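You operate a simulated robot arm through the tools that you are given. There is no shell and no other tool. Be economical: measure what you need, move in short steps, check, and stop when the job is done.

You are at the controls of a simulated two-armed robot. One attempt, no reset.

Task
Fetch the white drying bag and set it on top of the carton of spacers. Put the carton labelled "clips" from the cooling bench top on the plywood skid top and the carton that says "seals" on the black punched plate. The order is free. Set down upright: white drying bag, carton.

It is judged by the outcome, as a careful person would: the job done as asked, and still so three seconds after it is handed in. It fails if anything else is knocked over, pushed out of place, dropped, spilled or broken. Lids that push on must go on centred and level and be pressed home; caps that screw on are set level and turned clockwise until they are tight.

Robot
Two 7-joint arms with two-finger parallel grippers on one trunk, on a base that drives. Base frame: it is fixed to the floor where the robot stands at the start and does not move with it; the origin is under the middle of the robot, x ahead of it, y to its left, z up; the surface under the hand at the start is at about z = 85. Readings come in cm, degrees, newtons and seconds.
The left shoulder is at the start at [7, 13, 118.7], the right one opposite. With the tool pointing down near the work surface each hand reaches from about 20 to 52 cm from the robot's upright axis, wherever it stands, measured 20 degrees to its own side. Places, roughly: black punched plate [-225, 50, 75]; carton of spacers [-200, 200, 100]; green clip carton, white seal carton, yellow gland [-200, 50, 100]; plywood skid top [50, -80, 90]. Payload 1.57 kg a hand.
The tool frame of a hand sits at the grasp point between the pads (the TCP): z along the fingers, y along the line on which they close. The tips reach 3 cm beyond it. Largest opening 8 cm; finger width 1.7, thickness 1.2; the body of the gripper, 4 by 8.2 cm, starts 8 cm behind the TCP.
Orientation is that of the tool frame in the base frame, as a unit quaternion [x, y, z, w]. With the fingers straight down and closing along the base's y, the tool's x points along the base's -x, its y along +y and its z along -z.

Tools
- The arms move only by the tool send_rows. It takes "left_deltas", "right_deltas" or both (then of equal length, played together; a hand with none holds still); each is a list of rows, each a list of 6 numbers: the shift along the base's x, y, z in units of 500 mm (1.0 is 500 mm), then the turn, a rotation vector about the base's x, y, z in units of 90 degrees (1.0 is 90 degrees). In form: [[tx, ty, tz, wx, wy, wz], ...]. A call has 1 to 20 rows; each row is the pose to reach, as a shift and turn from the pose commanded when the call began. "left_jaw" and "right_jaw" are, for a hand that has rows, the gripper command, from -1 (shut) to 1 (fully open), values between in proportion, set as the call begins (left out, the last holds). A call with a number of a shift or a turn outside -1 to 1 is refused whole. Each row takes 0.2 s and may step no farther than 5 cm and 8.6 degrees from the row before; otherwise, or with a gripper value out of range, the whole call is refused. Where a pose cannot be reached the arm comes as near as it can. A force on the tool above 40 N (or 10 N above the force at the start of the call, whichever is more), or a blocked arm, ends the call early, and 0.2 s more pass. Each finger travels about 10.8 cm/s and halts on what it meets, pressing with about 42 N; the grip force reading is that of the motor and also rises with nothing between the fingers. The clock runs only during rows and for 0.2 s after the last one: add rows that repeat a pose to give the fingers time. The reply holds the time, the measured pose of the TCP, the force on the tool along the base axes, the opening and the grip force, in the units named above and with some noise, with the torque about the TCP (base axes, N m) and any sound that the robot's microphone picked up.
- Cameras (640 x 400 px; columns grow to the right, rows downward): "scene" is now at [12.91, 2.75, 139.69]; the picture's right is [0.15, -0.99, 0.00], its down [-0.69, -0.11, -0.72] and it looks along [0.71, 0.11, -0.70] (base axes); focal length 268 px, centre (320, 200). "left" rides on the left gripper at [7.2, 0.7, -12.2] in its tool frame; the picture's right is [-0.09, 1.00, 0.00], its down [-0.84, -0.08, -0.54] and it looks along [-0.54, -0.05, 0.84] (tool axes); focal length 238 px, centre (320, 200). "right" rides on the right gripper at [7.2, -0.7, -12.2] in its tool frame; the picture's right is [0.09, 1.00, 0.00], its down [-0.84, 0.08, -0.54] and it looks along [-0.54, 0.05, 0.84] (tool axes); focal length 238 px, centre (320, 200). There is no depth. A picture from a camera that has moved, and an enlarged one, comes with that camera's place and axes in the base frame and with its lens. The place of the scene camera against the robot may be out by one fixed shift of up to 1.8 cm in any direction.
- get_image(camera): a new picture of that camera. It takes no simulated time.
- slide_trunk(by): slides the trunk up (or, below 0, down) by that many cm; the arms and the scene camera ride with it, the base frame stays. It gives what a move gives, with no picture.
- drive_base(legs): drives the robot by 1 to 6 legs, each [ahead, left, turn to the left] in cm, cm and degrees, along the robot's own axes; the way and the turn of a leg run together, so that a leg with both is an arc; at most 150 cm and 180 degrees a leg. The arms and the cameras ride along, it lands a little off, and it stops where it bumps. It gives what a move gives.
- pan_tilt(pan, tilt): turns the head with the scene camera to pan (to the left, within 86 degrees either way) and tilt (down, from -29 to 69), counted from straight ahead of the robot. It gives what a move gives.
- close_up(camera, box): a new picture of the part [left, top, right, bottom] of that camera's present view, enlarged. It takes no simulated time.
- finish_job(): hands the job in; it is judged then, once.

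Work in short steps. Places have to be worked out from the pictures, the camera data and where the tool is seen: move nearer, look again, correct. Check each grasp and each placing, and mend what went wrong. You have 165 turns and 122 pictures in all, those below and enlarged ones among them. Open the grippers and draw the arms clear of the work before you hand the job in, unless the task says otherwise; then end with one line.

The tools are called after "Request:" as name(argument=value, ...) on one line, values as JSON. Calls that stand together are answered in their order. send_rows: Moves the arms, as the interface text tells. Its arguments: {"type":"object","properties":{"left_deltas":{"type":"array"},"left_jaw":{"type":"number"},"right_deltas":{"type":"array"},"right_jaw":{"type":"number"}},"required":[]} The other tools are called the same way: slide_trunk (by) slides the trunk up or down; drive_base (legs) drives the base; pan_tilt (pan, tilt) turns the head that bears the scene camera; get_image (camera) takes a picture; close_up (camera, box) takes an enlarged picture of a part of a camera's view; finish_job () hands the job in.

At the start:

```text
time: 0.0
left_position: [32.13, 19.7, 107.76]
left_ee_rot: [-0.001, 1.0, 0.0, 0.0]
left_wrist_force: [0.0, -0.4, 0.1]
left_wrist_torque: [0.01, -0.02, 0.0]
left_finger_gap: 7.98
left_grasp_force: 0.1
right_position: [41.67, -8.99, 118.18]
right_ee_rot: [0.0, 1.0, 0.0, 0.0]
right_wrist_force: [0.0, 0.8, -1.1]
right_wrist_torque: [0.01, 0.0, 0.01]
right_finger_gap: 8.0
right_grasp_force: 0.1
trunk travel left (down, up): [-82.5, 11.5]
robot x, y, heading: [0.11, 0.25, -0.1]
head pan, tilt: [8.9, 44.2]
```

scene: 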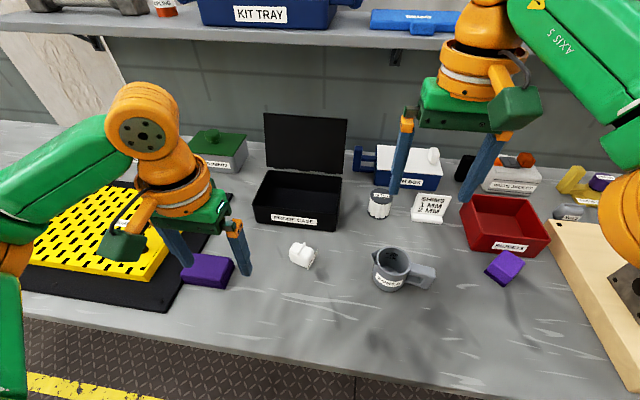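
right: 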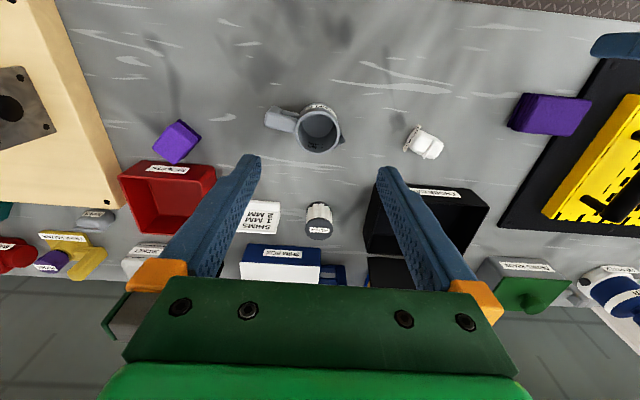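
left: 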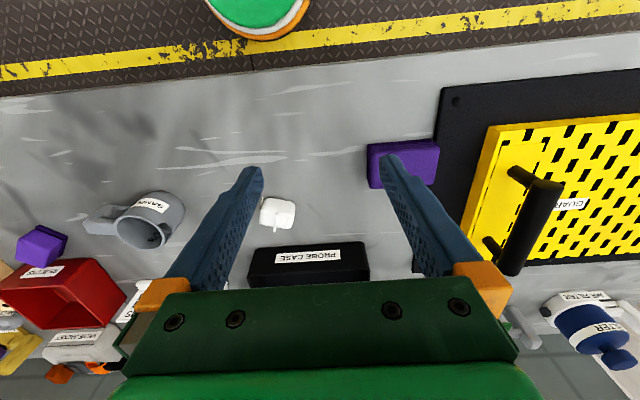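

I'll begin with close views of the bench: the small white item in the middle might be the drying bag. I'll check it and look towards the skid.

Request:
close_up(camera="scene", box=[220, 160, 460, 310])

Request:
pan_tilt(pan=-50, tilt=35)

Request:
get_image(camera="scene")

```text
2.67 times, centred on (340, 235) of scene
camera zoom: at [12.91, 2.75, 139.69], right [0.15, -0.99, 0.0], down [-0.69, -0.11, -0.72], along [0.71, 0.11, -0.7], focal length 714 px, centre (267, 107)
```

zoom: 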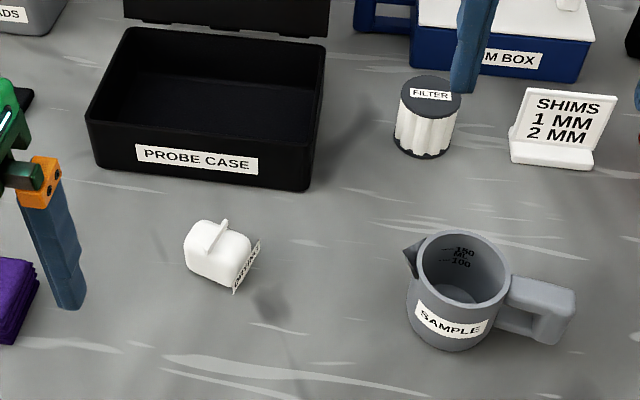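

```text
time: 1.3
left_position: [32.09, 19.56, 107.92]
left_ee_rot: [-0.001, 1.0, 0.0, -0.001]
left_wrist_force: [0.3, 0.4, -0.1]
left_wrist_torque: [-0.01, 0.06, -0.01]
left_finger_gap: 8.02
left_grasp_force: 0.1
right_position: [41.5, -9.06, 118.09]
right_ee_rot: [0.002, 1.0, 0.0, 0.0]
right_wrist_force: [0.0, -0.2, -0.4]
right_wrist_torque: [0.0, -0.01, 0.01]
right_finger_gap: 7.99
right_grasp_force: 0.3
trunk travel left (down, up): [-82.5, 11.5]
robot x, y, heading: [0.08, 0.07, -0.2]
head pan, tilt: [-50.0, 35.0]
```

```text
117 pictures are left
camera scene: at [10.49, -5.25, 141.06], right [-0.77, -0.64, 0.0], down [-0.37, 0.44, -0.82], along [0.53, -0.63, -0.57], focal length 268 px, centre (320, 200)
```

scene: 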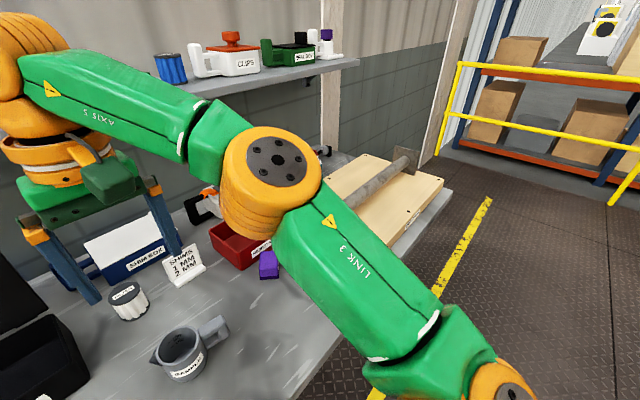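

The white item looks like it has a paper label. I'll read it through the wrist cameras.

Request:
close_up(camera="right", box=[380, 105, 480, 168])

Request:
close_up(camera="left", box=[230, 180, 330, 243])

Request:
pan_tilt(pan=0, tilt=55)

Request:
close_up(camera="scene", box=[220, 60, 420, 185])

```text
6.35 times, centred on (430, 136) of right
camera zoom: at [34.43, -9.66, 130.36], right [-0.09, 1.0, 0.0], down [0.84, 0.08, 0.54], along [0.54, 0.05, -0.84], focal length 1513 px, centre (-378, 603)
```

zoom: 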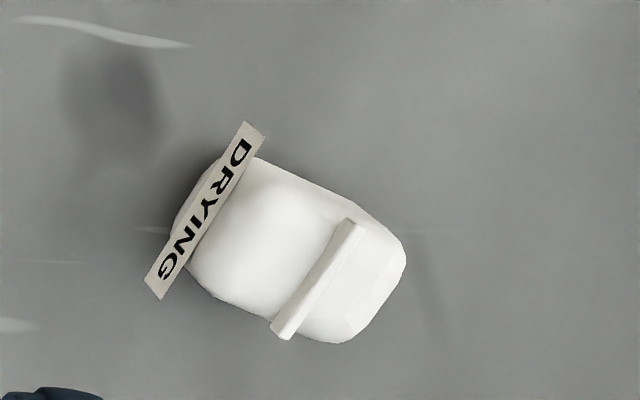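

```text
6.35 times, centred on (280, 212) of left
camera zoom: at [24.99, 20.35, 120.04], right [0.09, 1.0, 0.0], down [0.84, -0.08, 0.54], along [0.54, -0.05, -0.84], focal length 1513 px, centre (574, 127)
```

zoom: 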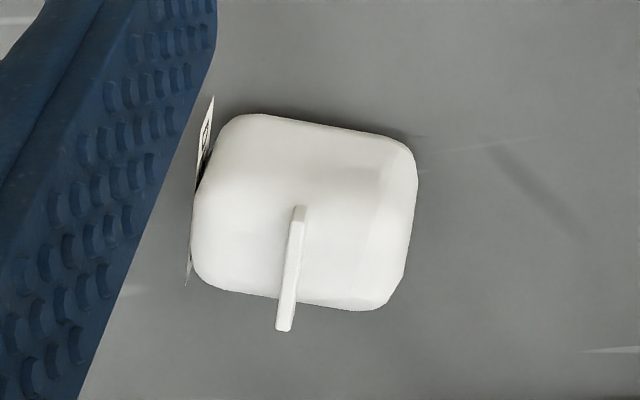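

```text
time: 2.5
left_position: [32.09, 19.79, 107.87]
left_ee_rot: [0.0, 1.0, 0.0, -0.001]
left_wrist_force: [0.1, 0.3, -0.4]
left_wrist_torque: [0.01, 0.0, -0.03]
left_finger_gap: 7.99
left_grasp_force: 0.2
right_position: [41.5, -9.02, 117.99]
right_ee_rot: [0.001, 1.0, -0.001, -0.001]
right_wrist_force: [-0.1, 0.3, -0.3]
right_wrist_torque: [0.0, 0.0, 0.0]
right_finger_gap: 8.0
right_grasp_force: 0.1
trunk travel left (down, up): [-82.5, 11.5]
robot x, y, heading: [0.2, -0.03, -0.1]
head pan, tilt: [0.0, 55.0]
```

```text
3.20 times, centred on (320, 122) of scene
camera zoom: at [12.03, 1.47, 138.24], right [0.0, -1.0, 0.0], down [-0.82, 0.0, -0.57], along [0.57, 0.0, -0.82], focal length 856 px, centre (320, 448)
```

zoom: 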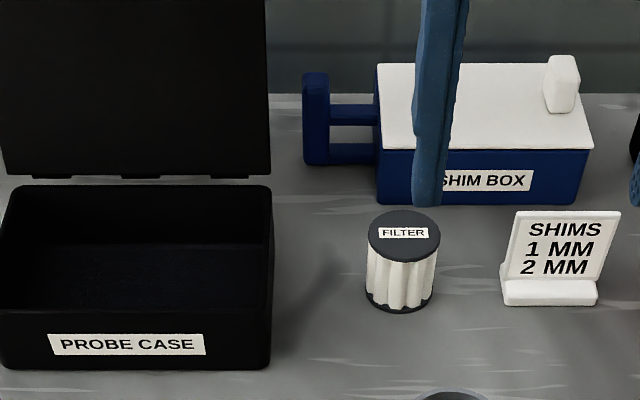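

The label reads DRYING, so this is the white drying bag, at about (48.3, 11.1), with its top at about z = 89. I'll bring the left hand above it, turned to close along the fin, and move the right hand out of the way.

Request:
send_rows(left_deltas=[[0.032, -0.017, -0.01, 0, 0, 0.083], [0.065, -0.034, -0.02, 0, 0, 0.167], [0.097, -0.052, -0.04, 0, 0, 0.25], [0.13, -0.069, -0.05, 0, 0, 0.333], [0.162, -0.086, -0.06, 0, 0, 0.417], [0.194, -0.103, -0.07, 0, 0, 0.5], [0.227, -0.12, -0.08, 0, 0, 0.583], [0.259, -0.138, -0.1, 0, 0, 0.667], [0.292, -0.155, -0.11, 0, 0, 0.75], [0.324, -0.172, -0.12, 0, 0, 0.833], [0.324, -0.172, -0.12, 0, 0, 0.833]], right_deltas=[[-0.02, -0.04, 0, 0, 0, 0], [-0.04, -0.08, 0, 0, 0, 0], [-0.06, -0.12, 0, 0, 0, 0], [-0.08, -0.16, 0, 0, 0, 0], [-0.1, -0.2, 0, 0, 0, 0], [-0.1, -0.24, 0, 0, 0, 0], [-0.1, -0.24, 0, 0, 0, 0], [-0.1, -0.24, 0, 0, 0, 0], [-0.1, -0.24, 0, 0, 0, 0], [-0.1, -0.24, 0, 0, 0, 0], [-0.1, -0.24, 0, 0, 0, 0]], left_jaw=1)

Request:
get_image(camera="left")

```text
time: 4.9
left_position: [48.31, 10.93, 101.8]
left_ee_rot: [-0.608, 0.794, 0.0, 0.0]
left_wrist_force: [0.0, -0.3, -0.1]
left_wrist_torque: [0.0, -0.03, 0.03]
left_finger_gap: 8.0
left_grasp_force: 0.1
right_position: [36.74, -21.17, 118.16]
right_ee_rot: [0.001, 1.0, 0.0, 0.0]
right_wrist_force: [0.2, -1.2, -0.5]
right_wrist_torque: [0.01, 0.02, 0.0]
right_finger_gap: 8.01
right_grasp_force: 0.0
trunk travel left (down, up): [-82.5, 11.5]
robot x, y, heading: [0.12, -0.11, -0.0]
head pan, tilt: [0.0, 55.0]
```

```text
113 pictures are left
camera left: at [45.91, 4.19, 113.97], right [-0.94, 0.35, 0.0], down [0.29, 0.79, 0.54], along [0.19, 0.51, -0.84], focal length 238 px, centre (320, 200)
```

left: 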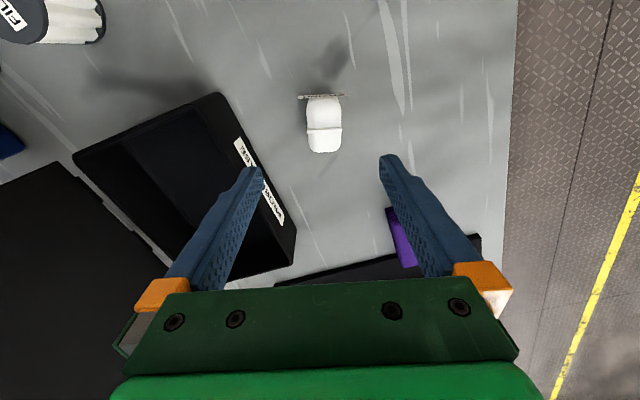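

The bag lies square between the fingers at about (48.1, 11.3) and is about 4 cm wide. I'll go down to z = 88.6 and close.

Request:
send_rows(left_deltas=[[0, 0.004, -0.06, 0, 0, 0], [0, 0.008, -0.12, 0, 0, 0], [0, 0.008, -0.18, 0, 0, 0], [0, 0.008, -0.23, 0, 0, 0], [0, 0.008, -0.264, 0, 0, 0], [0, 0.008, -0.264, 0, 0, 0]])

Request:
get_image(camera="left")

```text
time: 6.3
left_position: [47.69, 11.82, 88.7]
left_ee_rot: [-0.609, 0.793, 0.0, 0.0]
left_wrist_force: [0.4, -0.2, 1.3]
left_wrist_torque: [0.03, -0.03, 0.01]
left_finger_gap: 7.99
left_grasp_force: 0.1
left hand out of reach, approached as far as the arm can: row 5, 6
right_position: [36.82, -21.14, 118.2]
right_ee_rot: [0.001, 1.0, 0.0, 0.0]
right_wrist_force: [-0.1, -1.0, 0.3]
right_wrist_torque: [-0.01, 0.03, -0.01]
right_finger_gap: 8.01
right_grasp_force: 0.1
trunk travel left (down, up): [-82.5, 11.5]
robot x, y, heading: [0.25, 0.15, 0.1]
head pan, tilt: [0.0, 55.0]
```

```text
112 pictures are left
camera left: at [45.16, 5.07, 100.79], right [-0.94, 0.35, 0.0], down [0.29, 0.79, 0.54], along [0.19, 0.51, -0.84], focal length 238 px, centre (320, 200)
```

left: 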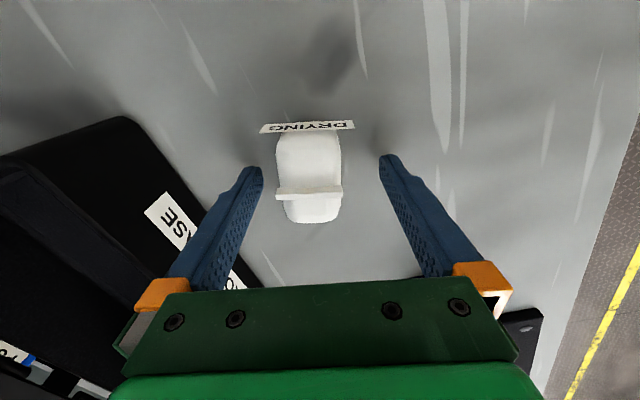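

The bag is between the tips and the TCP sits at its mid height. I'll close and then lift a little.

Request:
send_rows(left_deltas=[[0, 0, 0, 0, 0, 0], [0, 0, 0, 0, 0, 0], [0, 0, 0, 0, 0, 0], [0, 0, 0, 0, 0, 0]], left_jaw=-1)

Request:
send_rows(left_deltas=[[-0.01, 0, 0.05, 0, 0, 0], [-0.04, 0, 0.12, 0, 0, 0], [-0.07, 0, 0.19, 0, 0, 0], [-0.1, 0, 0.26, 0, 0, 0]])

Request:
get_image(camera="left")

```text
time: 7.3
left_position: [47.53, 11.87, 88.57]
left_ee_rot: [-0.609, 0.793, -0.001, -0.001]
left_wrist_force: [-0.5, 0.3, 0.6]
left_wrist_torque: [0.02, 0.01, -0.02]
left_finger_gap: 3.48
left_grasp_force: 42.4
right_position: [36.83, -21.01, 118.2]
right_ee_rot: [0.001, 1.0, 0.0, 0.0]
right_wrist_force: [0.4, 0.0, -0.3]
right_wrist_torque: [-0.03, -0.01, -0.01]
right_finger_gap: 7.99
right_grasp_force: 0.0
trunk travel left (down, up): [-82.5, 11.5]
robot x, y, heading: [0.09, -0.15, -0.0]
head pan, tilt: [0.0, 55.0]
```

```text
time: 8.3
left_position: [42.52, 11.76, 101.62]
left_ee_rot: [-0.61, 0.793, 0.001, 0.0]
left_wrist_force: [-0.3, -0.8, 0.7]
left_wrist_torque: [-0.01, 0.0, 0.01]
left_finger_gap: 0.0
left_grasp_force: 21.5
right_position: [36.69, -21.22, 118.12]
right_ee_rot: [0.001, 1.0, 0.0, 0.0]
right_wrist_force: [-0.5, 0.3, -0.5]
right_wrist_torque: [0.02, -0.01, 0.02]
right_finger_gap: 7.98
right_grasp_force: 0.1
trunk travel left (down, up): [-82.5, 11.5]
robot x, y, heading: [-0.07, 0.13, 0.0]
head pan, tilt: [0.0, 55.0]
```

```text
111 pictures are left
camera left: at [40.05, 4.98, 113.83], right [-0.94, 0.35, 0.0], down [0.29, 0.79, 0.54], along [0.19, 0.51, -0.84], focal length 238 px, centre (320, 200)
```

left: 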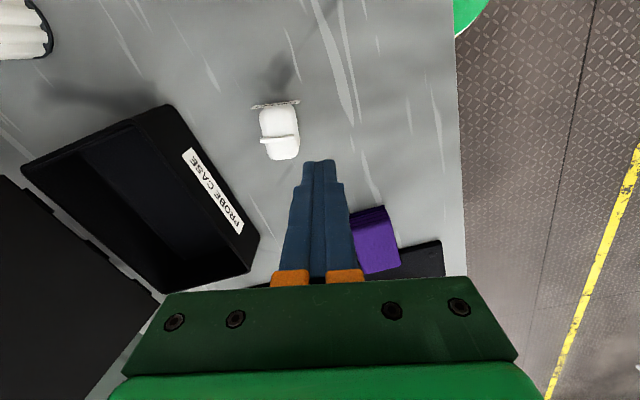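

The bag slipped out: the jaw shut empty on the lift, so the grip was too high on its tapered sides. The bag still stands at about (47.2, 11). I'll look at its profile before trying again.

Request:
close_up(camera="left", box=[230, 80, 350, 155])

Request:
pan_tilt(pan=8, tilt=50)

Request:
close_up(camera="scene", box=[240, 150, 400, 250])

```text
5.33 times, centred on (290, 118) of left
camera zoom: at [40.05, 4.98, 113.83], right [-0.94, 0.35, 0.0], down [0.29, 0.79, 0.54], along [0.19, 0.51, -0.84], focal length 1271 px, centre (480, 640)
```

zoom: 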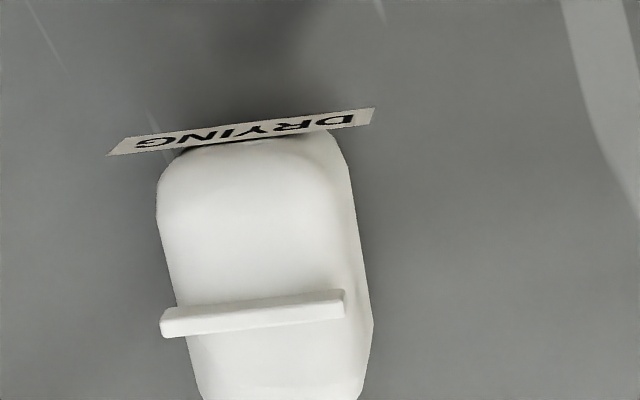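

```text
time: 9.0
left_position: [42.66, 11.54, 101.73]
left_ee_rot: [-0.609, 0.793, 0.001, -0.001]
left_wrist_force: [0.4, -1.2, -0.4]
left_wrist_torque: [0.0, -0.02, 0.0]
left_finger_gap: 0.0
left_grasp_force: 21.0
right_position: [36.82, -21.13, 118.24]
right_ee_rot: [0.001, 1.0, 0.0, 0.0]
right_wrist_force: [-0.2, 0.1, 0.2]
right_wrist_torque: [-0.02, 0.0, 0.03]
right_finger_gap: 8.03
right_grasp_force: 0.1
trunk travel left (down, up): [-82.5, 11.5]
robot x, y, heading: [0.2, 0.03, 0.1]
head pan, tilt: [8.0, 50.0]
```

```text
4.00 times, centred on (320, 200) of scene
camera zoom: at [12.42, 2.56, 138.89], right [0.14, -0.99, 0.0], down [-0.76, -0.11, -0.64], along [0.64, 0.09, -0.77], focal length 1070 px, centre (320, 200)
```

zoom: 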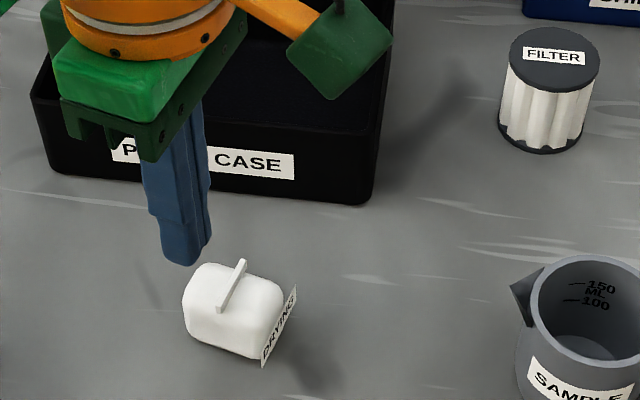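

The bag is a low pillow (about 3 cm tall) with sloping sides, so I need to grip lower, and centred. I'll drive 3 cm ahead for more reach.

Request:
drive_base(legs=[[3, 0, 0]])

```text
time: 9.8
left_position: [45.06, 11.7, 101.78]
left_ee_rot: [-0.608, 0.794, -0.002, 0.002]
left_wrist_force: [-0.6, -0.6, 0.5]
left_wrist_torque: [-0.01, -0.06, 0.0]
left_finger_gap: 0.02
left_grasp_force: 21.1
right_position: [39.26, -21.19, 118.38]
right_ee_rot: [0.001, 1.0, 0.0, 0.004]
right_wrist_force: [-0.5, 0.1, -0.1]
right_wrist_torque: [-0.03, -0.03, 0.01]
right_finger_gap: 7.98
right_grasp_force: 0.0
trunk travel left (down, up): [-82.5, 11.5]
robot x, y, heading: [2.89, 0.11, -0.0]
head pan, tilt: [8.0, 50.0]
```

I moved 2.8 cm ahead. Now I'll open, go above the bag at z = 92 and check the centring.

Request:
send_rows(left_deltas=[[0.02, -0.005, 0, 0, 0, 0.02], [0.043, -0.01, 0, 0, 0, 0.044], [0.043, -0.01, -0.06, 0, 0, 0.044], [0.043, -0.01, -0.12, 0, 0, 0.044], [0.043, -0.01, -0.18, 0, 0, 0.044], [0.043, -0.01, -0.196, 0, 0, 0.044]], left_jaw=1)

Request:
get_image(camera="left")

```text
time: 11.2
left_position: [47.66, 11.21, 91.8]
left_ee_rot: [-0.635, 0.772, 0.0, -0.001]
left_wrist_force: [0.2, -0.6, 0.6]
left_wrist_torque: [-0.03, 0.0, 0.0]
left_finger_gap: 7.99
left_grasp_force: 0.0
right_position: [39.73, -21.14, 118.19]
right_ee_rot: [0.001, 1.0, 0.0, 0.0]
right_wrist_force: [0.7, 0.2, -0.1]
right_wrist_torque: [0.01, 0.0, -0.02]
right_finger_gap: 7.98
right_grasp_force: 0.0
trunk travel left (down, up): [-82.5, 11.5]
robot x, y, heading: [3.44, -0.02, -0.0]
head pan, tilt: [8.0, 50.0]
```

```text
108 pictures are left
camera left: at [45.76, 4.29, 103.98], right [-0.96, 0.28, 0.0], down [0.24, 0.81, 0.54], along [0.15, 0.52, -0.84], focal length 238 px, centre (320, 200)
```

left: 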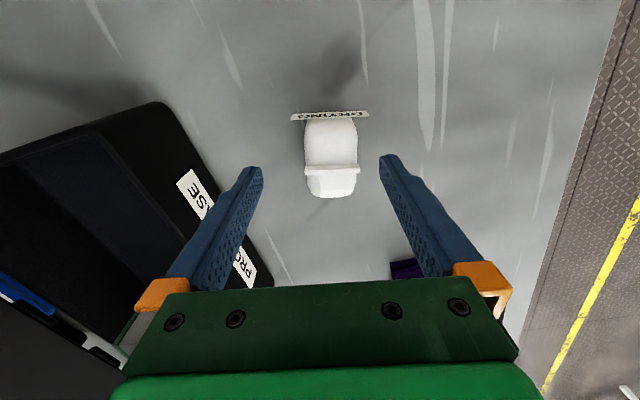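

The bag centre is at about (46.8, 11.3). I'll shift −0.8 in x, go down to z ≈ 88.1, close, and lift slowly.

Request:
send_rows(left_deltas=[[-0.016, 0.003, 0, 0, 0, 0], [-0.016, 0.003, -0.03, 0, 0, 0], [-0.016, 0.003, -0.06, 0, 0, 0], [-0.016, 0.003, -0.074, 0, 0, 0], [-0.016, 0.003, -0.074, 0, 0, 0]])

Request:
send_rows(left_deltas=[[0, 0, 0, 0, 0, 0], [0, 0, 0, 0, 0, 0], [0, 0, 0, 0, 0, 0], [0, 0, 0, 0, 0, 0]], left_jaw=-1)

Request:
get_image(camera="left")

```text
time: 12.4
left_position: [46.96, 11.21, 88.13]
left_ee_rot: [-0.635, 0.772, -0.001, -0.001]
left_wrist_force: [-0.4, 0.4, 0.0]
left_wrist_torque: [-0.03, -0.02, -0.02]
left_finger_gap: 8.01
left_grasp_force: 0.1
right_position: [39.74, -21.09, 118.21]
right_ee_rot: [0.001, 1.0, -0.001, 0.001]
right_wrist_force: [0.3, -0.5, 0.2]
right_wrist_torque: [-0.02, -0.04, 0.04]
right_finger_gap: 8.0
right_grasp_force: 0.2
trunk travel left (down, up): [-82.5, 11.5]
robot x, y, heading: [2.93, -0.03, 0.1]
head pan, tilt: [8.0, 50.0]
```

```text
time: 13.4
left_position: [47.16, 11.34, 88.04]
left_ee_rot: [-0.636, 0.772, -0.001, 0.0]
left_wrist_force: [-0.6, 0.4, -0.1]
left_wrist_torque: [0.0, -0.02, -0.01]
left_finger_gap: 3.52
left_grasp_force: 41.9
right_position: [39.82, -21.13, 118.17]
right_ee_rot: [0.0, 1.0, 0.0, 0.0]
right_wrist_force: [-0.5, -0.1, -0.3]
right_wrist_torque: [0.02, 0.03, -0.05]
right_finger_gap: 8.02
right_grasp_force: 0.2
trunk travel left (down, up): [-82.5, 11.5]
robot x, y, heading: [2.8, 0.16, 0.3]
head pan, tilt: [8.0, 50.0]
```

```text
107 pictures are left
camera left: at [45.04, 4.38, 100.29], right [-0.96, 0.28, 0.0], down [0.24, 0.81, 0.54], along [0.15, 0.52, -0.84], focal length 238 px, centre (320, 200)
```

left: 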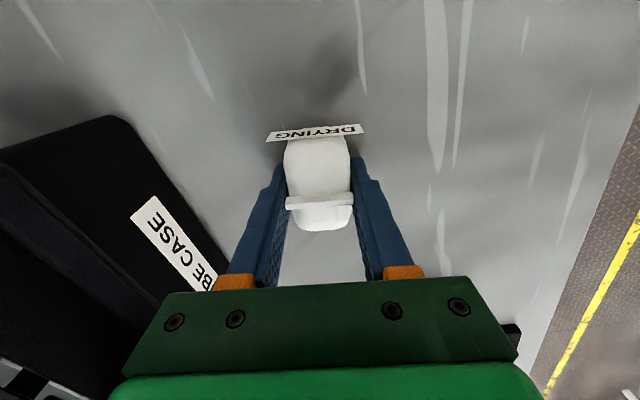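

The fin lines up with the tool axis, so the grip is centred. I'll lift slowly by 2 cm and watch the gap.

Request:
send_rows(left_deltas=[[0, 0, 0.005, 0, 0, 0], [0, 0, 0.01, 0, 0, 0], [0, 0, 0.015, 0, 0, 0], [0, 0, 0.02, 0, 0, 0], [0, 0, 0.03, 0, 0, 0], [0, 0, 0.04, 0, 0, 0]])

Request:
get_image(camera="left")

```text
time: 14.8
left_position: [47.03, 11.31, 90.13]
left_ee_rot: [-0.636, 0.772, 0.0, 0.0]
left_wrist_force: [0.3, 0.3, -0.2]
left_wrist_torque: [0.01, 0.0, 0.03]
left_finger_gap: 3.51
left_grasp_force: 42.0
right_position: [39.8, -21.18, 118.11]
right_ee_rot: [0.001, 1.0, 0.0, -0.001]
right_wrist_force: [-0.6, -0.1, -0.6]
right_wrist_torque: [-0.03, 0.05, 0.0]
right_finger_gap: 8.01
right_grasp_force: 0.1
trunk travel left (down, up): [-82.5, 11.5]
robot x, y, heading: [2.57, -0.25, -0.0]
head pan, tilt: [8.0, 50.0]
```

```text
106 pictures are left
camera left: at [44.98, 4.43, 102.29], right [-0.96, 0.28, 0.0], down [0.24, 0.81, 0.54], along [0.15, 0.52, -0.84], focal length 238 px, centre (320, 200)
```

left: 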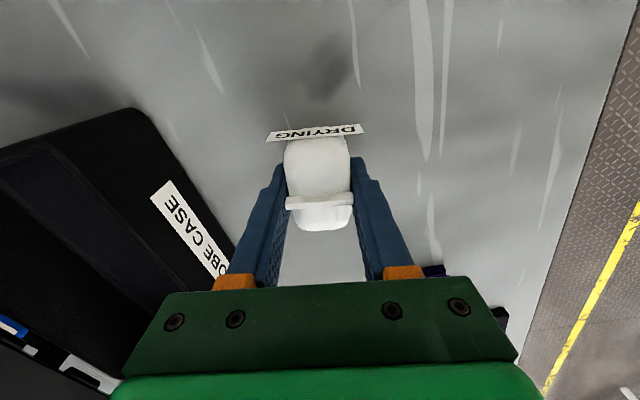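

It is held: the gap is steady at 3.5 and the bag is moving with the hand. I'll lift it high and pull it in gently.

Request:
send_rows(left_deltas=[[0, 0, 0.03, 0, 0, 0], [-0.01, 0, 0.07, 0, 0, 0], [-0.03, 0, 0.11, 0, 0, 0], [-0.05, 0.01, 0.15, 0, 0, 0], [-0.08, 0.02, 0.19, 0, 0, 0], [-0.11, 0.03, 0.23, 0, 0, 0], [-0.14, 0.04, 0.27, 0, 0, 0], [-0.17, 0.05, 0.31, 0, 0, 0], [-0.2, 0.06, 0.35, 0, 0, 0], [-0.23, 0.07, 0.39, 0, 0, 0], [-0.26, 0.08, 0.43, 0, 0, 0]])

Request:
send_rows(right_deltas=[[-0.04, -0.02, 0.02, 0, 0, 0], [-0.08, -0.04, 0.04, 0, 0, 0], [-0.12, -0.06, 0.04, 0, 0, 0], [-0.16, -0.06, 0.04, 0, 0, 0]])

Request:
pan_tilt(pan=86, tilt=10)

Request:
get_image(camera="scene")

Request:
get_image(camera="left")

```text
time: 17.2
left_position: [33.82, 15.48, 111.72]
left_ee_rot: [-0.636, 0.772, 0.0, 0.0]
left_wrist_force: [-1.3, -0.3, -0.5]
left_wrist_torque: [-0.01, -0.02, 0.0]
left_finger_gap: 3.51
left_grasp_force: 42.3
right_position: [39.63, -21.06, 118.23]
right_ee_rot: [0.0, 1.0, 0.001, 0.001]
right_wrist_force: [-0.2, 0.5, -0.7]
right_wrist_torque: [0.02, -0.02, -0.02]
right_finger_gap: 8.01
right_grasp_force: 0.0
trunk travel left (down, up): [-82.5, 11.5]
robot x, y, heading: [2.81, 0.08, -0.1]
head pan, tilt: [8.0, 50.0]
```

```text
time: 18.2
left_position: [33.89, 15.39, 111.72]
left_ee_rot: [-0.636, 0.772, 0.0, 0.0]
left_wrist_force: [-1.2, -0.2, 0.2]
left_wrist_torque: [-0.01, 0.01, -0.01]
left_finger_gap: 3.5
left_grasp_force: 41.8
right_position: [31.74, -24.17, 120.06]
right_ee_rot: [0.0, 1.0, 0.001, 0.001]
right_wrist_force: [-0.3, -0.3, -0.1]
right_wrist_torque: [-0.05, -0.01, 0.01]
right_finger_gap: 8.05
right_grasp_force: 0.0
trunk travel left (down, up): [-82.5, 11.5]
robot x, y, heading: [2.91, -0.05, -0.1]
head pan, tilt: [8.0, 50.0]
```

```text
time: 19.7
left_position: [33.94, 15.55, 111.75]
left_ee_rot: [-0.636, 0.772, 0.0, -0.001]
left_wrist_force: [0.3, -0.1, -0.6]
left_wrist_torque: [0.02, -0.01, -0.02]
left_finger_gap: 3.5
left_grasp_force: 42.8
right_position: [31.84, -24.08, 120.16]
right_ee_rot: [0.001, 1.0, 0.0, 0.0]
right_wrist_force: [-0.4, -0.5, -0.6]
right_wrist_torque: [-0.02, -0.03, -0.01]
right_finger_gap: 8.02
right_grasp_force: 0.1
trunk travel left (down, up): [-82.5, 11.5]
robot x, y, heading: [3.19, 0.06, 0.1]
head pan, tilt: [85.9, 10.0]
```

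```text
105 pictures are left
camera scene: at [8.47, 10.76, 145.07], right [1.0, -0.07, 0.0], down [-0.01, -0.17, -0.98], along [0.07, 0.98, -0.17], focal length 268 px, centre (320, 200)
```

scene: 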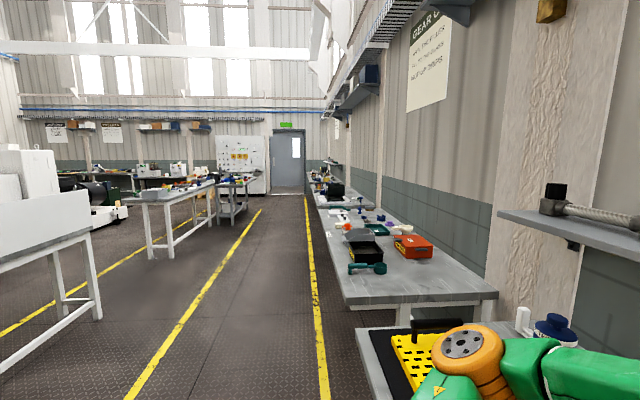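

```text
104 pictures are left
camera left: at [31.94, 8.54, 123.89], right [-0.96, 0.28, 0.0], down [0.24, 0.81, 0.54], along [0.15, 0.52, -0.84], focal length 238 px, centre (320, 200)
```

left: 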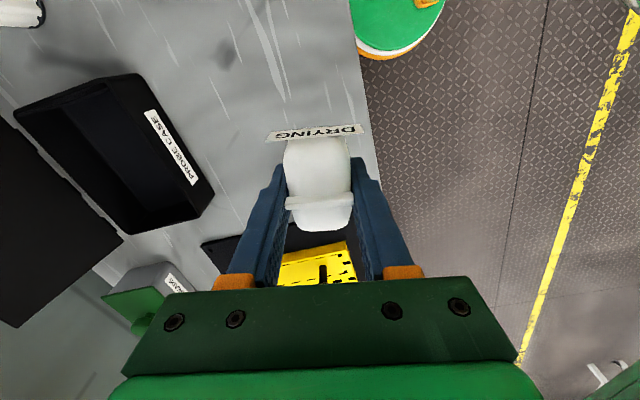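

The bag is secure. I'll back off from the bench by 55 cm, turn to face the other benches (−x), and look.

Request:
drive_base(legs=[[-55, 0, 0], [0, 0, 150]])

Request:
pan_tilt(pan=0, tilt=20)

Request:
get_image(camera="scene")

```text
time: 28.9
left_position: [-85.76, 2.44, 111.73]
left_ee_rot: [0.914, 0.407, 0.0, 0.0]
left_wrist_force: [-0.5, 0.0, 0.4]
left_wrist_torque: [0.0, -0.03, 0.0]
left_finger_gap: 3.51
left_grasp_force: 42.0
right_position: [-63.6, 35.29, 119.99]
right_ee_rot: [0.963, -0.269, -0.001, -0.001]
right_wrist_force: [-0.3, 0.6, 0.0]
right_wrist_torque: [-0.01, 0.0, -0.01]
right_finger_gap: 8.0
right_grasp_force: 0.1
trunk travel left (down, up): [-82.5, 11.5]
robot x, y, heading: [-51.59, -0.48, 149.1]
head pan, tilt: [85.9, 10.0]
```

```text
time: 30.5
left_position: [-85.75, 2.37, 111.74]
left_ee_rot: [0.914, 0.407, 0.002, 0.0]
left_wrist_force: [0.3, -0.8, 0.5]
left_wrist_torque: [0.01, 0.03, -0.01]
left_finger_gap: 3.49
left_grasp_force: 42.0
right_position: [-63.62, 35.18, 120.01]
right_ee_rot: [0.963, -0.269, 0.0, 0.0]
right_wrist_force: [-0.6, 0.3, -0.8]
right_wrist_torque: [-0.01, -0.02, 0.03]
right_finger_gap: 7.98
right_grasp_force: 0.0
trunk travel left (down, up): [-82.5, 11.5]
robot x, y, heading: [-51.58, -0.43, 149.0]
head pan, tilt: [0.0, 20.0]
```

```text
103 pictures are left
camera scene: at [-63.88, 8.57, 143.45], right [0.52, 0.86, 0.0], down [0.29, -0.18, -0.94], along [-0.81, 0.48, -0.34], focal length 268 px, centre (320, 200)
```

scene: 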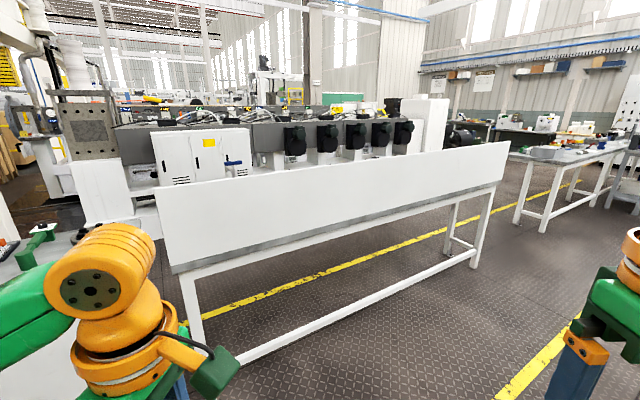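

A bench with a tall white back panel blocks this side (near x ≈ −170, y up to about 250), so I need to go round its right end. I'll turn to face +y and drive up the aisle.

Request:
drive_base(legs=[[0, 0, -59], [140, 0, 0], [120, 0, 0]])

Request:
pan_tilt(pan=75, tilt=20)

Request:
get_image(camera="scene")

```text
time: 45.7
left_position: [-69.75, 288.54, 111.69]
left_ee_rot: [0.995, -0.099, -0.001, 0.0]
left_wrist_force: [0.4, 0.3, -1.2]
left_wrist_torque: [0.0, 0.01, -0.02]
left_finger_gap: 3.51
left_grasp_force: 41.7
right_position: [-30.21, 286.16, 120.04]
right_ee_rot: [-0.704, 0.71, 0.001, 0.0]
right_wrist_force: [-0.2, 0.4, 0.2]
right_wrist_torque: [0.01, -0.01, 0.0]
right_finger_gap: 8.0
right_grasp_force: 0.1
trunk travel left (down, up): [-82.5, 11.5]
robot x, y, heading: [-54.44, 257.53, 89.7]
head pan, tilt: [0.0, 20.0]
```

```text
time: 47.2
left_position: [-69.76, 288.55, 111.63]
left_ee_rot: [0.995, -0.099, 0.001, 0.0]
left_wrist_force: [-0.5, -0.1, -0.6]
left_wrist_torque: [-0.02, -0.01, -0.03]
left_finger_gap: 3.5
left_grasp_force: 42.2
right_position: [-30.18, 286.25, 120.15]
right_ee_rot: [-0.704, 0.71, -0.001, 0.0]
right_wrist_force: [0.1, -0.6, 0.1]
right_wrist_torque: [0.01, -0.01, 0.01]
right_finger_gap: 8.01
right_grasp_force: 0.1
trunk travel left (down, up): [-82.5, 11.5]
robot x, y, heading: [-54.89, 257.27, 89.9]
head pan, tilt: [75.0, 20.0]
```

```text
102 pictures are left
camera scene: at [-63.63, 266.49, 143.45], right [0.27, 0.96, 0.0], down [0.33, -0.09, -0.94], along [-0.91, 0.25, -0.34], focal length 268 px, centre (320, 200)
```

scene: 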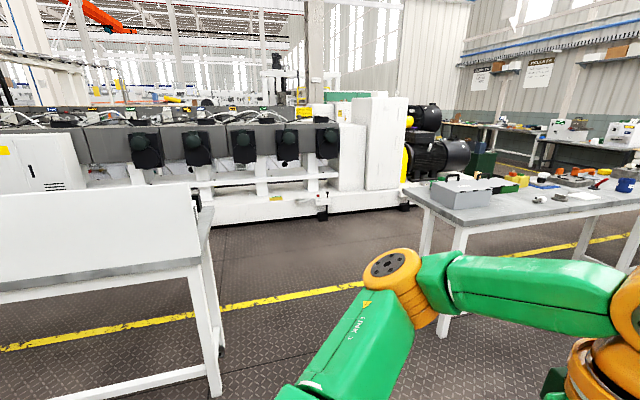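

The bench ends at y ≈ 240 and spans roughly x −170 to −205, with about 2 m of free floor behind it. I'll go through the gap at y ≈ 307 and come round to the open side.

Request:
drive_base(legs=[[48, 0, 0], [0, 0, 90], [110, 0, 0], [110, 0, 0], [0, 0, 90]])

Request:
pan_tilt(pan=30, tilt=25)

Request:
get_image(camera="scene")

```text
time: 68.1
left_position: [-259.37, 278.39, 111.73]
left_ee_rot: [0.101, 0.995, -0.001, 0.0]
left_wrist_force: [0.9, 0.7, -0.1]
left_wrist_torque: [0.01, 0.02, 0.01]
left_finger_gap: 3.51
left_grasp_force: 42.2
right_position: [-298.71, 281.0, 119.97]
right_ee_rot: [0.712, 0.702, 0.001, 0.0]
right_wrist_force: [0.2, -0.4, -1.1]
right_wrist_torque: [-0.01, 0.0, 0.01]
right_finger_gap: 7.99
right_grasp_force: 0.1
trunk travel left (down, up): [-82.5, 11.5]
robot x, y, heading: [-274.39, 309.78, -90.8]
head pan, tilt: [75.0, 20.0]
```

```text
time: 69.2
left_position: [-259.36, 278.42, 111.74]
left_ee_rot: [0.102, 0.995, 0.0, -0.001]
left_wrist_force: [-0.3, 0.4, -1.2]
left_wrist_torque: [0.01, 0.02, 0.04]
left_finger_gap: 3.49
left_grasp_force: 41.6
right_position: [-298.8, 281.04, 120.04]
right_ee_rot: [0.712, 0.702, 0.001, 0.0]
right_wrist_force: [-0.3, -0.1, -0.2]
right_wrist_torque: [0.03, -0.02, 0.03]
right_finger_gap: 8.01
right_grasp_force: 0.0
trunk travel left (down, up): [-82.5, 11.5]
robot x, y, heading: [-274.36, 309.33, -90.7]
head pan, tilt: [30.0, 25.0]
```

```text
101 pictures are left
camera scene: at [-270.16, 297.97, 142.64], right [-0.87, -0.49, 0.0], down [-0.21, 0.37, -0.91], along [0.44, -0.79, -0.42], focal length 268 px, centre (320, 200)
```

scene: 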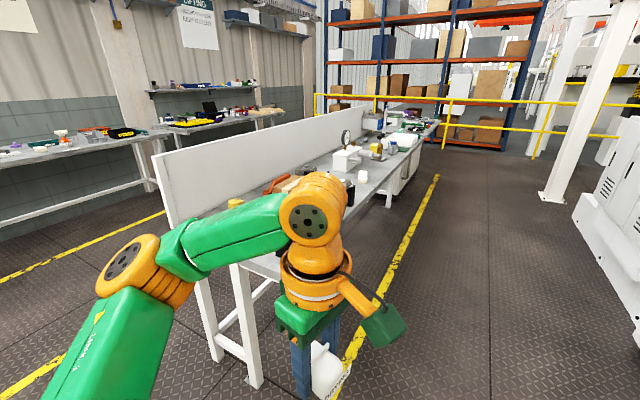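

The bench front edge is near x ≈ −203. I'll drive down to y ≈ 205 and turn to face the bench.

Request:
drive_base(legs=[[105, 0, 0], [0, 0, 90]])

Request:
pan_tilt(pan=0, tilt=30)

Request:
get_image(camera="scene")

```text
time: 78.3
left_position: [-244.52, 223.65, 111.68]
left_ee_rot: [-0.637, 0.771, 0.0, 0.001]
left_wrist_force: [0.6, -0.2, -0.4]
left_wrist_torque: [0.03, 0.0, 0.01]
left_finger_gap: 3.49
left_grasp_force: 42.0
right_position: [-246.51, 184.07, 120.13]
right_ee_rot: [-0.001, 1.0, 0.0, 0.0]
right_wrist_force: [0.8, 0.2, -0.4]
right_wrist_torque: [0.01, 0.01, 0.01]
right_finger_gap: 8.0
right_grasp_force: 0.0
trunk travel left (down, up): [-82.5, 11.5]
robot x, y, heading: [-275.46, 207.78, 0.5]
head pan, tilt: [30.0, 25.0]
```

```text
time: 79.3
left_position: [-244.39, 223.62, 111.76]
left_ee_rot: [-0.637, 0.771, -0.001, 0.0]
left_wrist_force: [0.1, -0.9, -0.6]
left_wrist_torque: [-0.01, -0.01, 0.04]
left_finger_gap: 3.51
left_grasp_force: 41.8
right_position: [-246.51, 184.14, 120.16]
right_ee_rot: [-0.001, 1.0, 0.0, 0.0]
right_wrist_force: [0.1, -0.4, -0.2]
right_wrist_torque: [0.03, 0.0, 0.01]
right_finger_gap: 8.01
right_grasp_force: 0.1
trunk travel left (down, up): [-82.5, 11.5]
robot x, y, heading: [-275.21, 208.32, 0.2]
head pan, tilt: [0.0, 30.0]
```

```text
100 pictures are left
camera scene: at [-261.5, 209.68, 141.84], right [0.0, -1.0, 0.0], down [-0.5, 0.0, -0.87], along [0.87, 0.0, -0.5], focal length 268 px, centre (320, 200)
```

scene: 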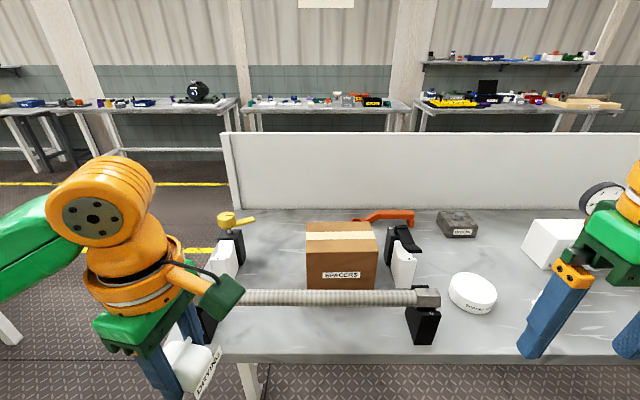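

I can see the carton of spacers, at about x −211..−202, y 204, top near z 101, with a hose rod in front of it. I'll move 14 cm nearer and raise the trunk for reach.

Request:
slide_trunk(by=8)

Request:
drive_base(legs=[[14, -4, 0]])

Request:
pan_tilt(pan=0, tilt=50)

Request:
get_image(camera="scene")

Request:
get_image(camera="left")

```text
time: 80.4
left_position: [-244.58, 223.67, 119.68]
left_ee_rot: [-0.637, 0.771, -0.001, 0.0]
left_wrist_force: [-0.9, -0.2, -1.3]
left_wrist_torque: [-0.01, 0.0, 0.01]
left_finger_gap: 3.51
left_grasp_force: 42.6
right_position: [-246.46, 184.18, 128.08]
right_ee_rot: [-0.001, 1.0, 0.0, 0.0]
right_wrist_force: [0.3, -0.4, -0.9]
right_wrist_torque: [-0.03, -0.03, 0.03]
right_finger_gap: 7.98
right_grasp_force: 0.1
trunk travel left (down, up): [-90.5, 3.5]
robot x, y, heading: [-275.2, 207.95, 0.5]
head pan, tilt: [0.0, 30.0]
```

```text
time: 81.8
left_position: [-231.2, 219.85, 119.74]
left_ee_rot: [-0.637, 0.771, -0.002, 0.001]
left_wrist_force: [0.1, 0.4, 0.4]
left_wrist_torque: [-0.03, 0.0, -0.01]
left_finger_gap: 3.5
left_grasp_force: 41.9
right_position: [-233.09, 180.34, 128.16]
right_ee_rot: [0.0, 1.0, 0.0, 0.003]
right_wrist_force: [0.0, 1.1, 0.3]
right_wrist_torque: [0.01, -0.03, 0.02]
right_finger_gap: 8.02
right_grasp_force: 0.1
trunk travel left (down, up): [-90.5, 3.5]
robot x, y, heading: [-261.72, 204.24, 0.3]
head pan, tilt: [0.0, 30.0]
```

```text
time: 82.6
left_position: [-230.65, 219.85, 119.63]
left_ee_rot: [-0.637, 0.771, 0.001, 0.0]
left_wrist_force: [0.2, -0.8, 0.1]
left_wrist_torque: [0.04, 0.01, 0.02]
left_finger_gap: 3.53
left_grasp_force: 41.9
right_position: [-232.6, 180.3, 128.1]
right_ee_rot: [-0.001, 1.0, -0.001, 0.0]
right_wrist_force: [0.1, -0.1, 0.0]
right_wrist_torque: [0.02, -0.01, -0.01]
right_finger_gap: 8.04
right_grasp_force: 0.0
trunk travel left (down, up): [-90.5, 3.5]
robot x, y, heading: [-261.46, 204.48, 0.3]
head pan, tilt: [0.0, 50.0]
```

```text
99 pictures are left
camera scene: at [-249.02, 205.78, 146.89], right [0.0, -1.0, 0.0], down [-0.77, 0.0, -0.64], along [0.64, 0.0, -0.77], focal length 268 px, centre (320, 200)
```

scene: 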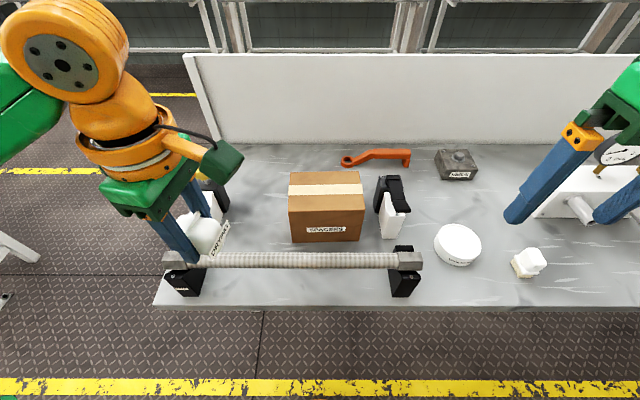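

```text
98 pictures are left
camera left: at [-232.64, 212.91, 131.88], right [-0.96, 0.28, 0.0], down [0.23, 0.81, 0.54], along [0.15, 0.52, -0.84], focal length 238 px, centre (320, 200)
```

left: 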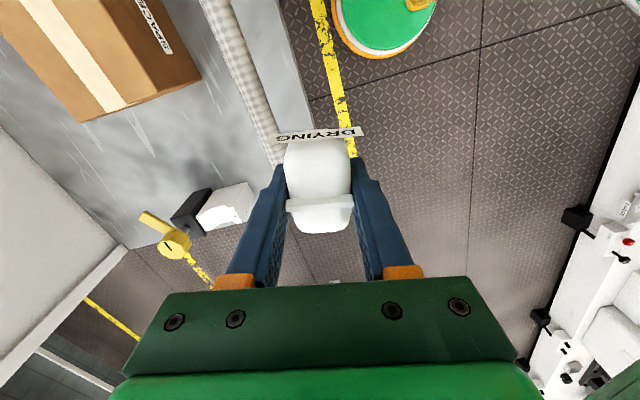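

The base has room to go a little under the bench edge. I'll zoom on the carton for exact edges.

Request:
close_up(camera="scene", box=[260, 150, 420, 250])

Request:
close_up(camera="left", box=[0, 0, 320, 200])

```text
4.00 times, centred on (340, 200) of scene
camera zoom: at [-249.02, 205.78, 146.89], right [0.0, -1.0, 0.0], down [-0.77, 0.0, -0.64], along [0.64, 0.0, -0.77], focal length 1070 px, centre (240, 200)
```

zoom: 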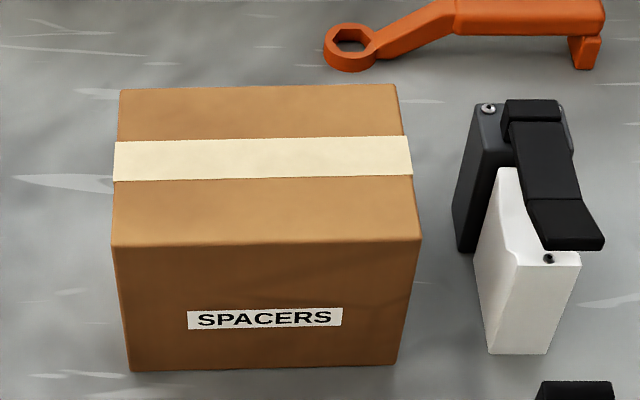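

```text
2.00 times, centred on (160, 100) of left
camera zoom: at [-232.64, 212.91, 131.88], right [-0.96, 0.28, 0.0], down [0.23, 0.81, 0.54], along [0.15, 0.52, -0.84], focal length 477 px, centre (640, 400)
```

zoom: 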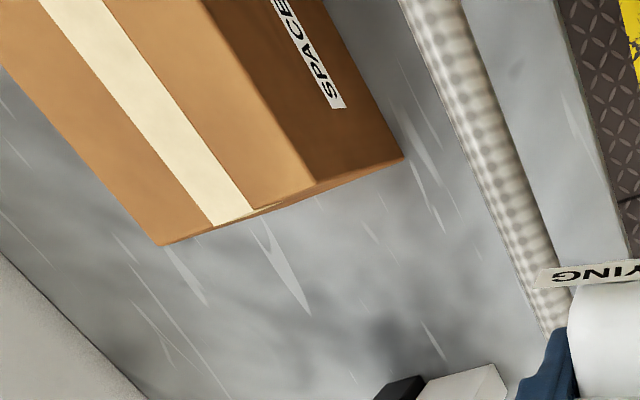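

The carton top spans x −211.4..−199 and y ≈ 195..212, at z ≈ 98.9; the centre is (−205.3, 203.5). I'll drive 9 ahead and 10 right so it is in the left hand's reach.

Request:
drive_base(legs=[[9, -10, 0]])

```text
time: 83.9
left_position: [-222.01, 209.88, 119.83]
left_ee_rot: [-0.638, 0.77, -0.002, 0.0]
left_wrist_force: [-1.0, 0.5, -0.9]
left_wrist_torque: [0.01, 0.02, 0.04]
left_finger_gap: 3.51
left_grasp_force: 42.0
right_position: [-224.0, 170.54, 128.27]
right_ee_rot: [-0.001, 1.0, -0.001, 0.002]
right_wrist_force: [-1.0, 0.6, 0.6]
right_wrist_torque: [-0.01, -0.03, 0.0]
right_finger_gap: 7.99
right_grasp_force: 0.1
trunk travel left (down, up): [-90.5, 3.5]
robot x, y, heading: [-252.6, 193.82, 0.4]
head pan, tilt: [0.0, 50.0]
```

I'll move over the carton centre and down to z ≈ 108, then check.

Request:
send_rows(left_deltas=[[0.06, -0.02, 0, 0, 0, 0], [0.12, -0.045, 0, 0, 0, 0], [0.18, -0.07, 0, 0, 0, 0], [0.24, -0.09, 0, 0, 0, 0], [0.3, -0.11, -0.04, 0, 0, 0], [0.334, -0.128, -0.1, 0, 0, 0], [0.334, -0.128, -0.16, 0, 0, 0], [0.334, -0.128, -0.23, 0, 0, 0], [0.334, -0.128, -0.23, 0, 0, 0]])

Request:
get_image(camera="left")

Request:
get_image(camera="scene")

```text
time: 85.9
left_position: [-205.06, 203.47, 108.13]
left_ee_rot: [-0.637, 0.771, 0.0, 0.0]
left_wrist_force: [0.6, -0.4, -0.3]
left_wrist_torque: [0.03, 0.01, -0.02]
left_finger_gap: 3.53
left_grasp_force: 42.1
left hand out of reach, approached as far as the arm can: row 6
right_position: [-223.59, 170.06, 128.06]
right_ee_rot: [0.0, 1.0, 0.001, 0.001]
right_wrist_force: [0.6, 0.3, 0.3]
right_wrist_torque: [0.0, 0.02, 0.02]
right_finger_gap: 8.01
right_grasp_force: 0.1
trunk travel left (down, up): [-90.5, 3.5]
robot x, y, heading: [-252.32, 194.27, 0.3]
head pan, tilt: [0.0, 50.0]
```

```text
95 pictures are left
camera left: at [-207.0, 196.45, 120.3], right [-0.96, 0.28, 0.0], down [0.23, 0.81, 0.54], along [0.15, 0.52, -0.84], focal length 238 px, centre (320, 200)
```

left: 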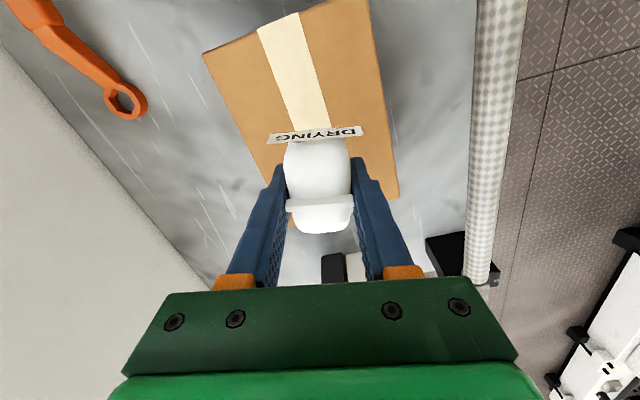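

```text
94 pictures are left
camera scene: at [-240.11, 195.6, 146.89], right [0.0, -1.0, 0.0], down [-0.77, 0.0, -0.64], along [0.64, 0.0, -0.77], focal length 268 px, centre (320, 200)
```

scene: 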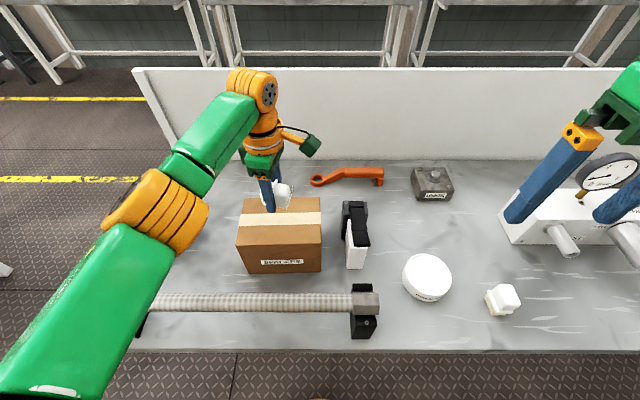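

The carton corners confirm the centre at (−204.8, 203), which matches the hand. I'll lower the bag to just at the top, TCP z ≈ 102.

Request:
send_rows(left_deltas=[[0, 0, -0.03, 0, 0, 0], [0, 0, -0.06, 0, 0, 0], [0, 0, -0.09, 0, 0, 0], [0, 0, -0.105, 0, 0, 0], [0, 0, -0.113, 0, 0, 0], [0, 0, -0.119, 0, 0, 0], [0, 0, -0.119, 0, 0, 0]])

Request:
close_up(camera="scene", box=[210, 150, 370, 250])

```text
time: 87.5
left_position: [-205.11, 203.19, 102.29]
left_ee_rot: [-0.637, 0.771, 0.0, -0.001]
left_wrist_force: [0.2, 0.6, 0.0]
left_wrist_torque: [0.01, -0.06, 0.0]
left_finger_gap: 3.53
left_grasp_force: 42.3
right_position: [-223.65, 170.1, 128.11]
right_ee_rot: [-0.001, 1.0, 0.0, 0.0]
right_wrist_force: [0.0, -0.9, 0.4]
right_wrist_torque: [0.0, -0.04, 0.02]
right_finger_gap: 8.0
right_grasp_force: 0.1
trunk travel left (down, up): [-90.5, 3.5]
robot x, y, heading: [-252.39, 194.03, 0.2]
head pan, tilt: [0.0, 50.0]
```

```text
4.00 times, centred on (290, 200) of scene
camera zoom: at [-240.1, 195.66, 146.89], right [0.0, -1.0, 0.0], down [-0.77, 0.0, -0.64], along [0.64, 0.0, -0.77], focal length 1070 px, centre (440, 200)
```

zoom: 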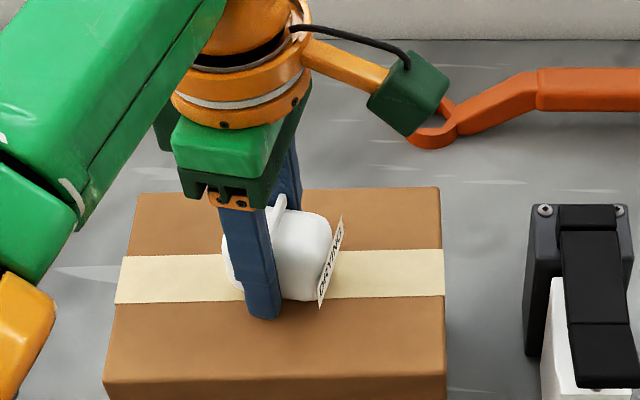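

No contact yet. I'll inch down by small steps, watching the force.

Request:
send_rows(left_deltas=[[0, 0, -0.003, 0, 0, 0], [0, 0, -0.006, 0, 0, 0], [0, 0, -0.006, 0, 0, 0]])

```text
time: 88.3
left_position: [-205.11, 203.24, 101.96]
left_ee_rot: [-0.637, 0.771, 0.0, 0.001]
left_wrist_force: [0.2, 0.8, 2.6]
left_wrist_torque: [0.08, -0.02, -0.02]
left_finger_gap: 3.51
left_grasp_force: 42.3
right_position: [-223.79, 169.97, 128.1]
right_ee_rot: [-0.001, 1.0, 0.0, 0.001]
right_wrist_force: [0.2, -0.1, 0.2]
right_wrist_torque: [0.03, 0.01, -0.02]
right_finger_gap: 7.99
right_grasp_force: 0.0
trunk travel left (down, up): [-90.5, 3.5]
robot x, y, heading: [-252.94, 193.95, 0.3]
head pan, tilt: [0.0, 50.0]
```

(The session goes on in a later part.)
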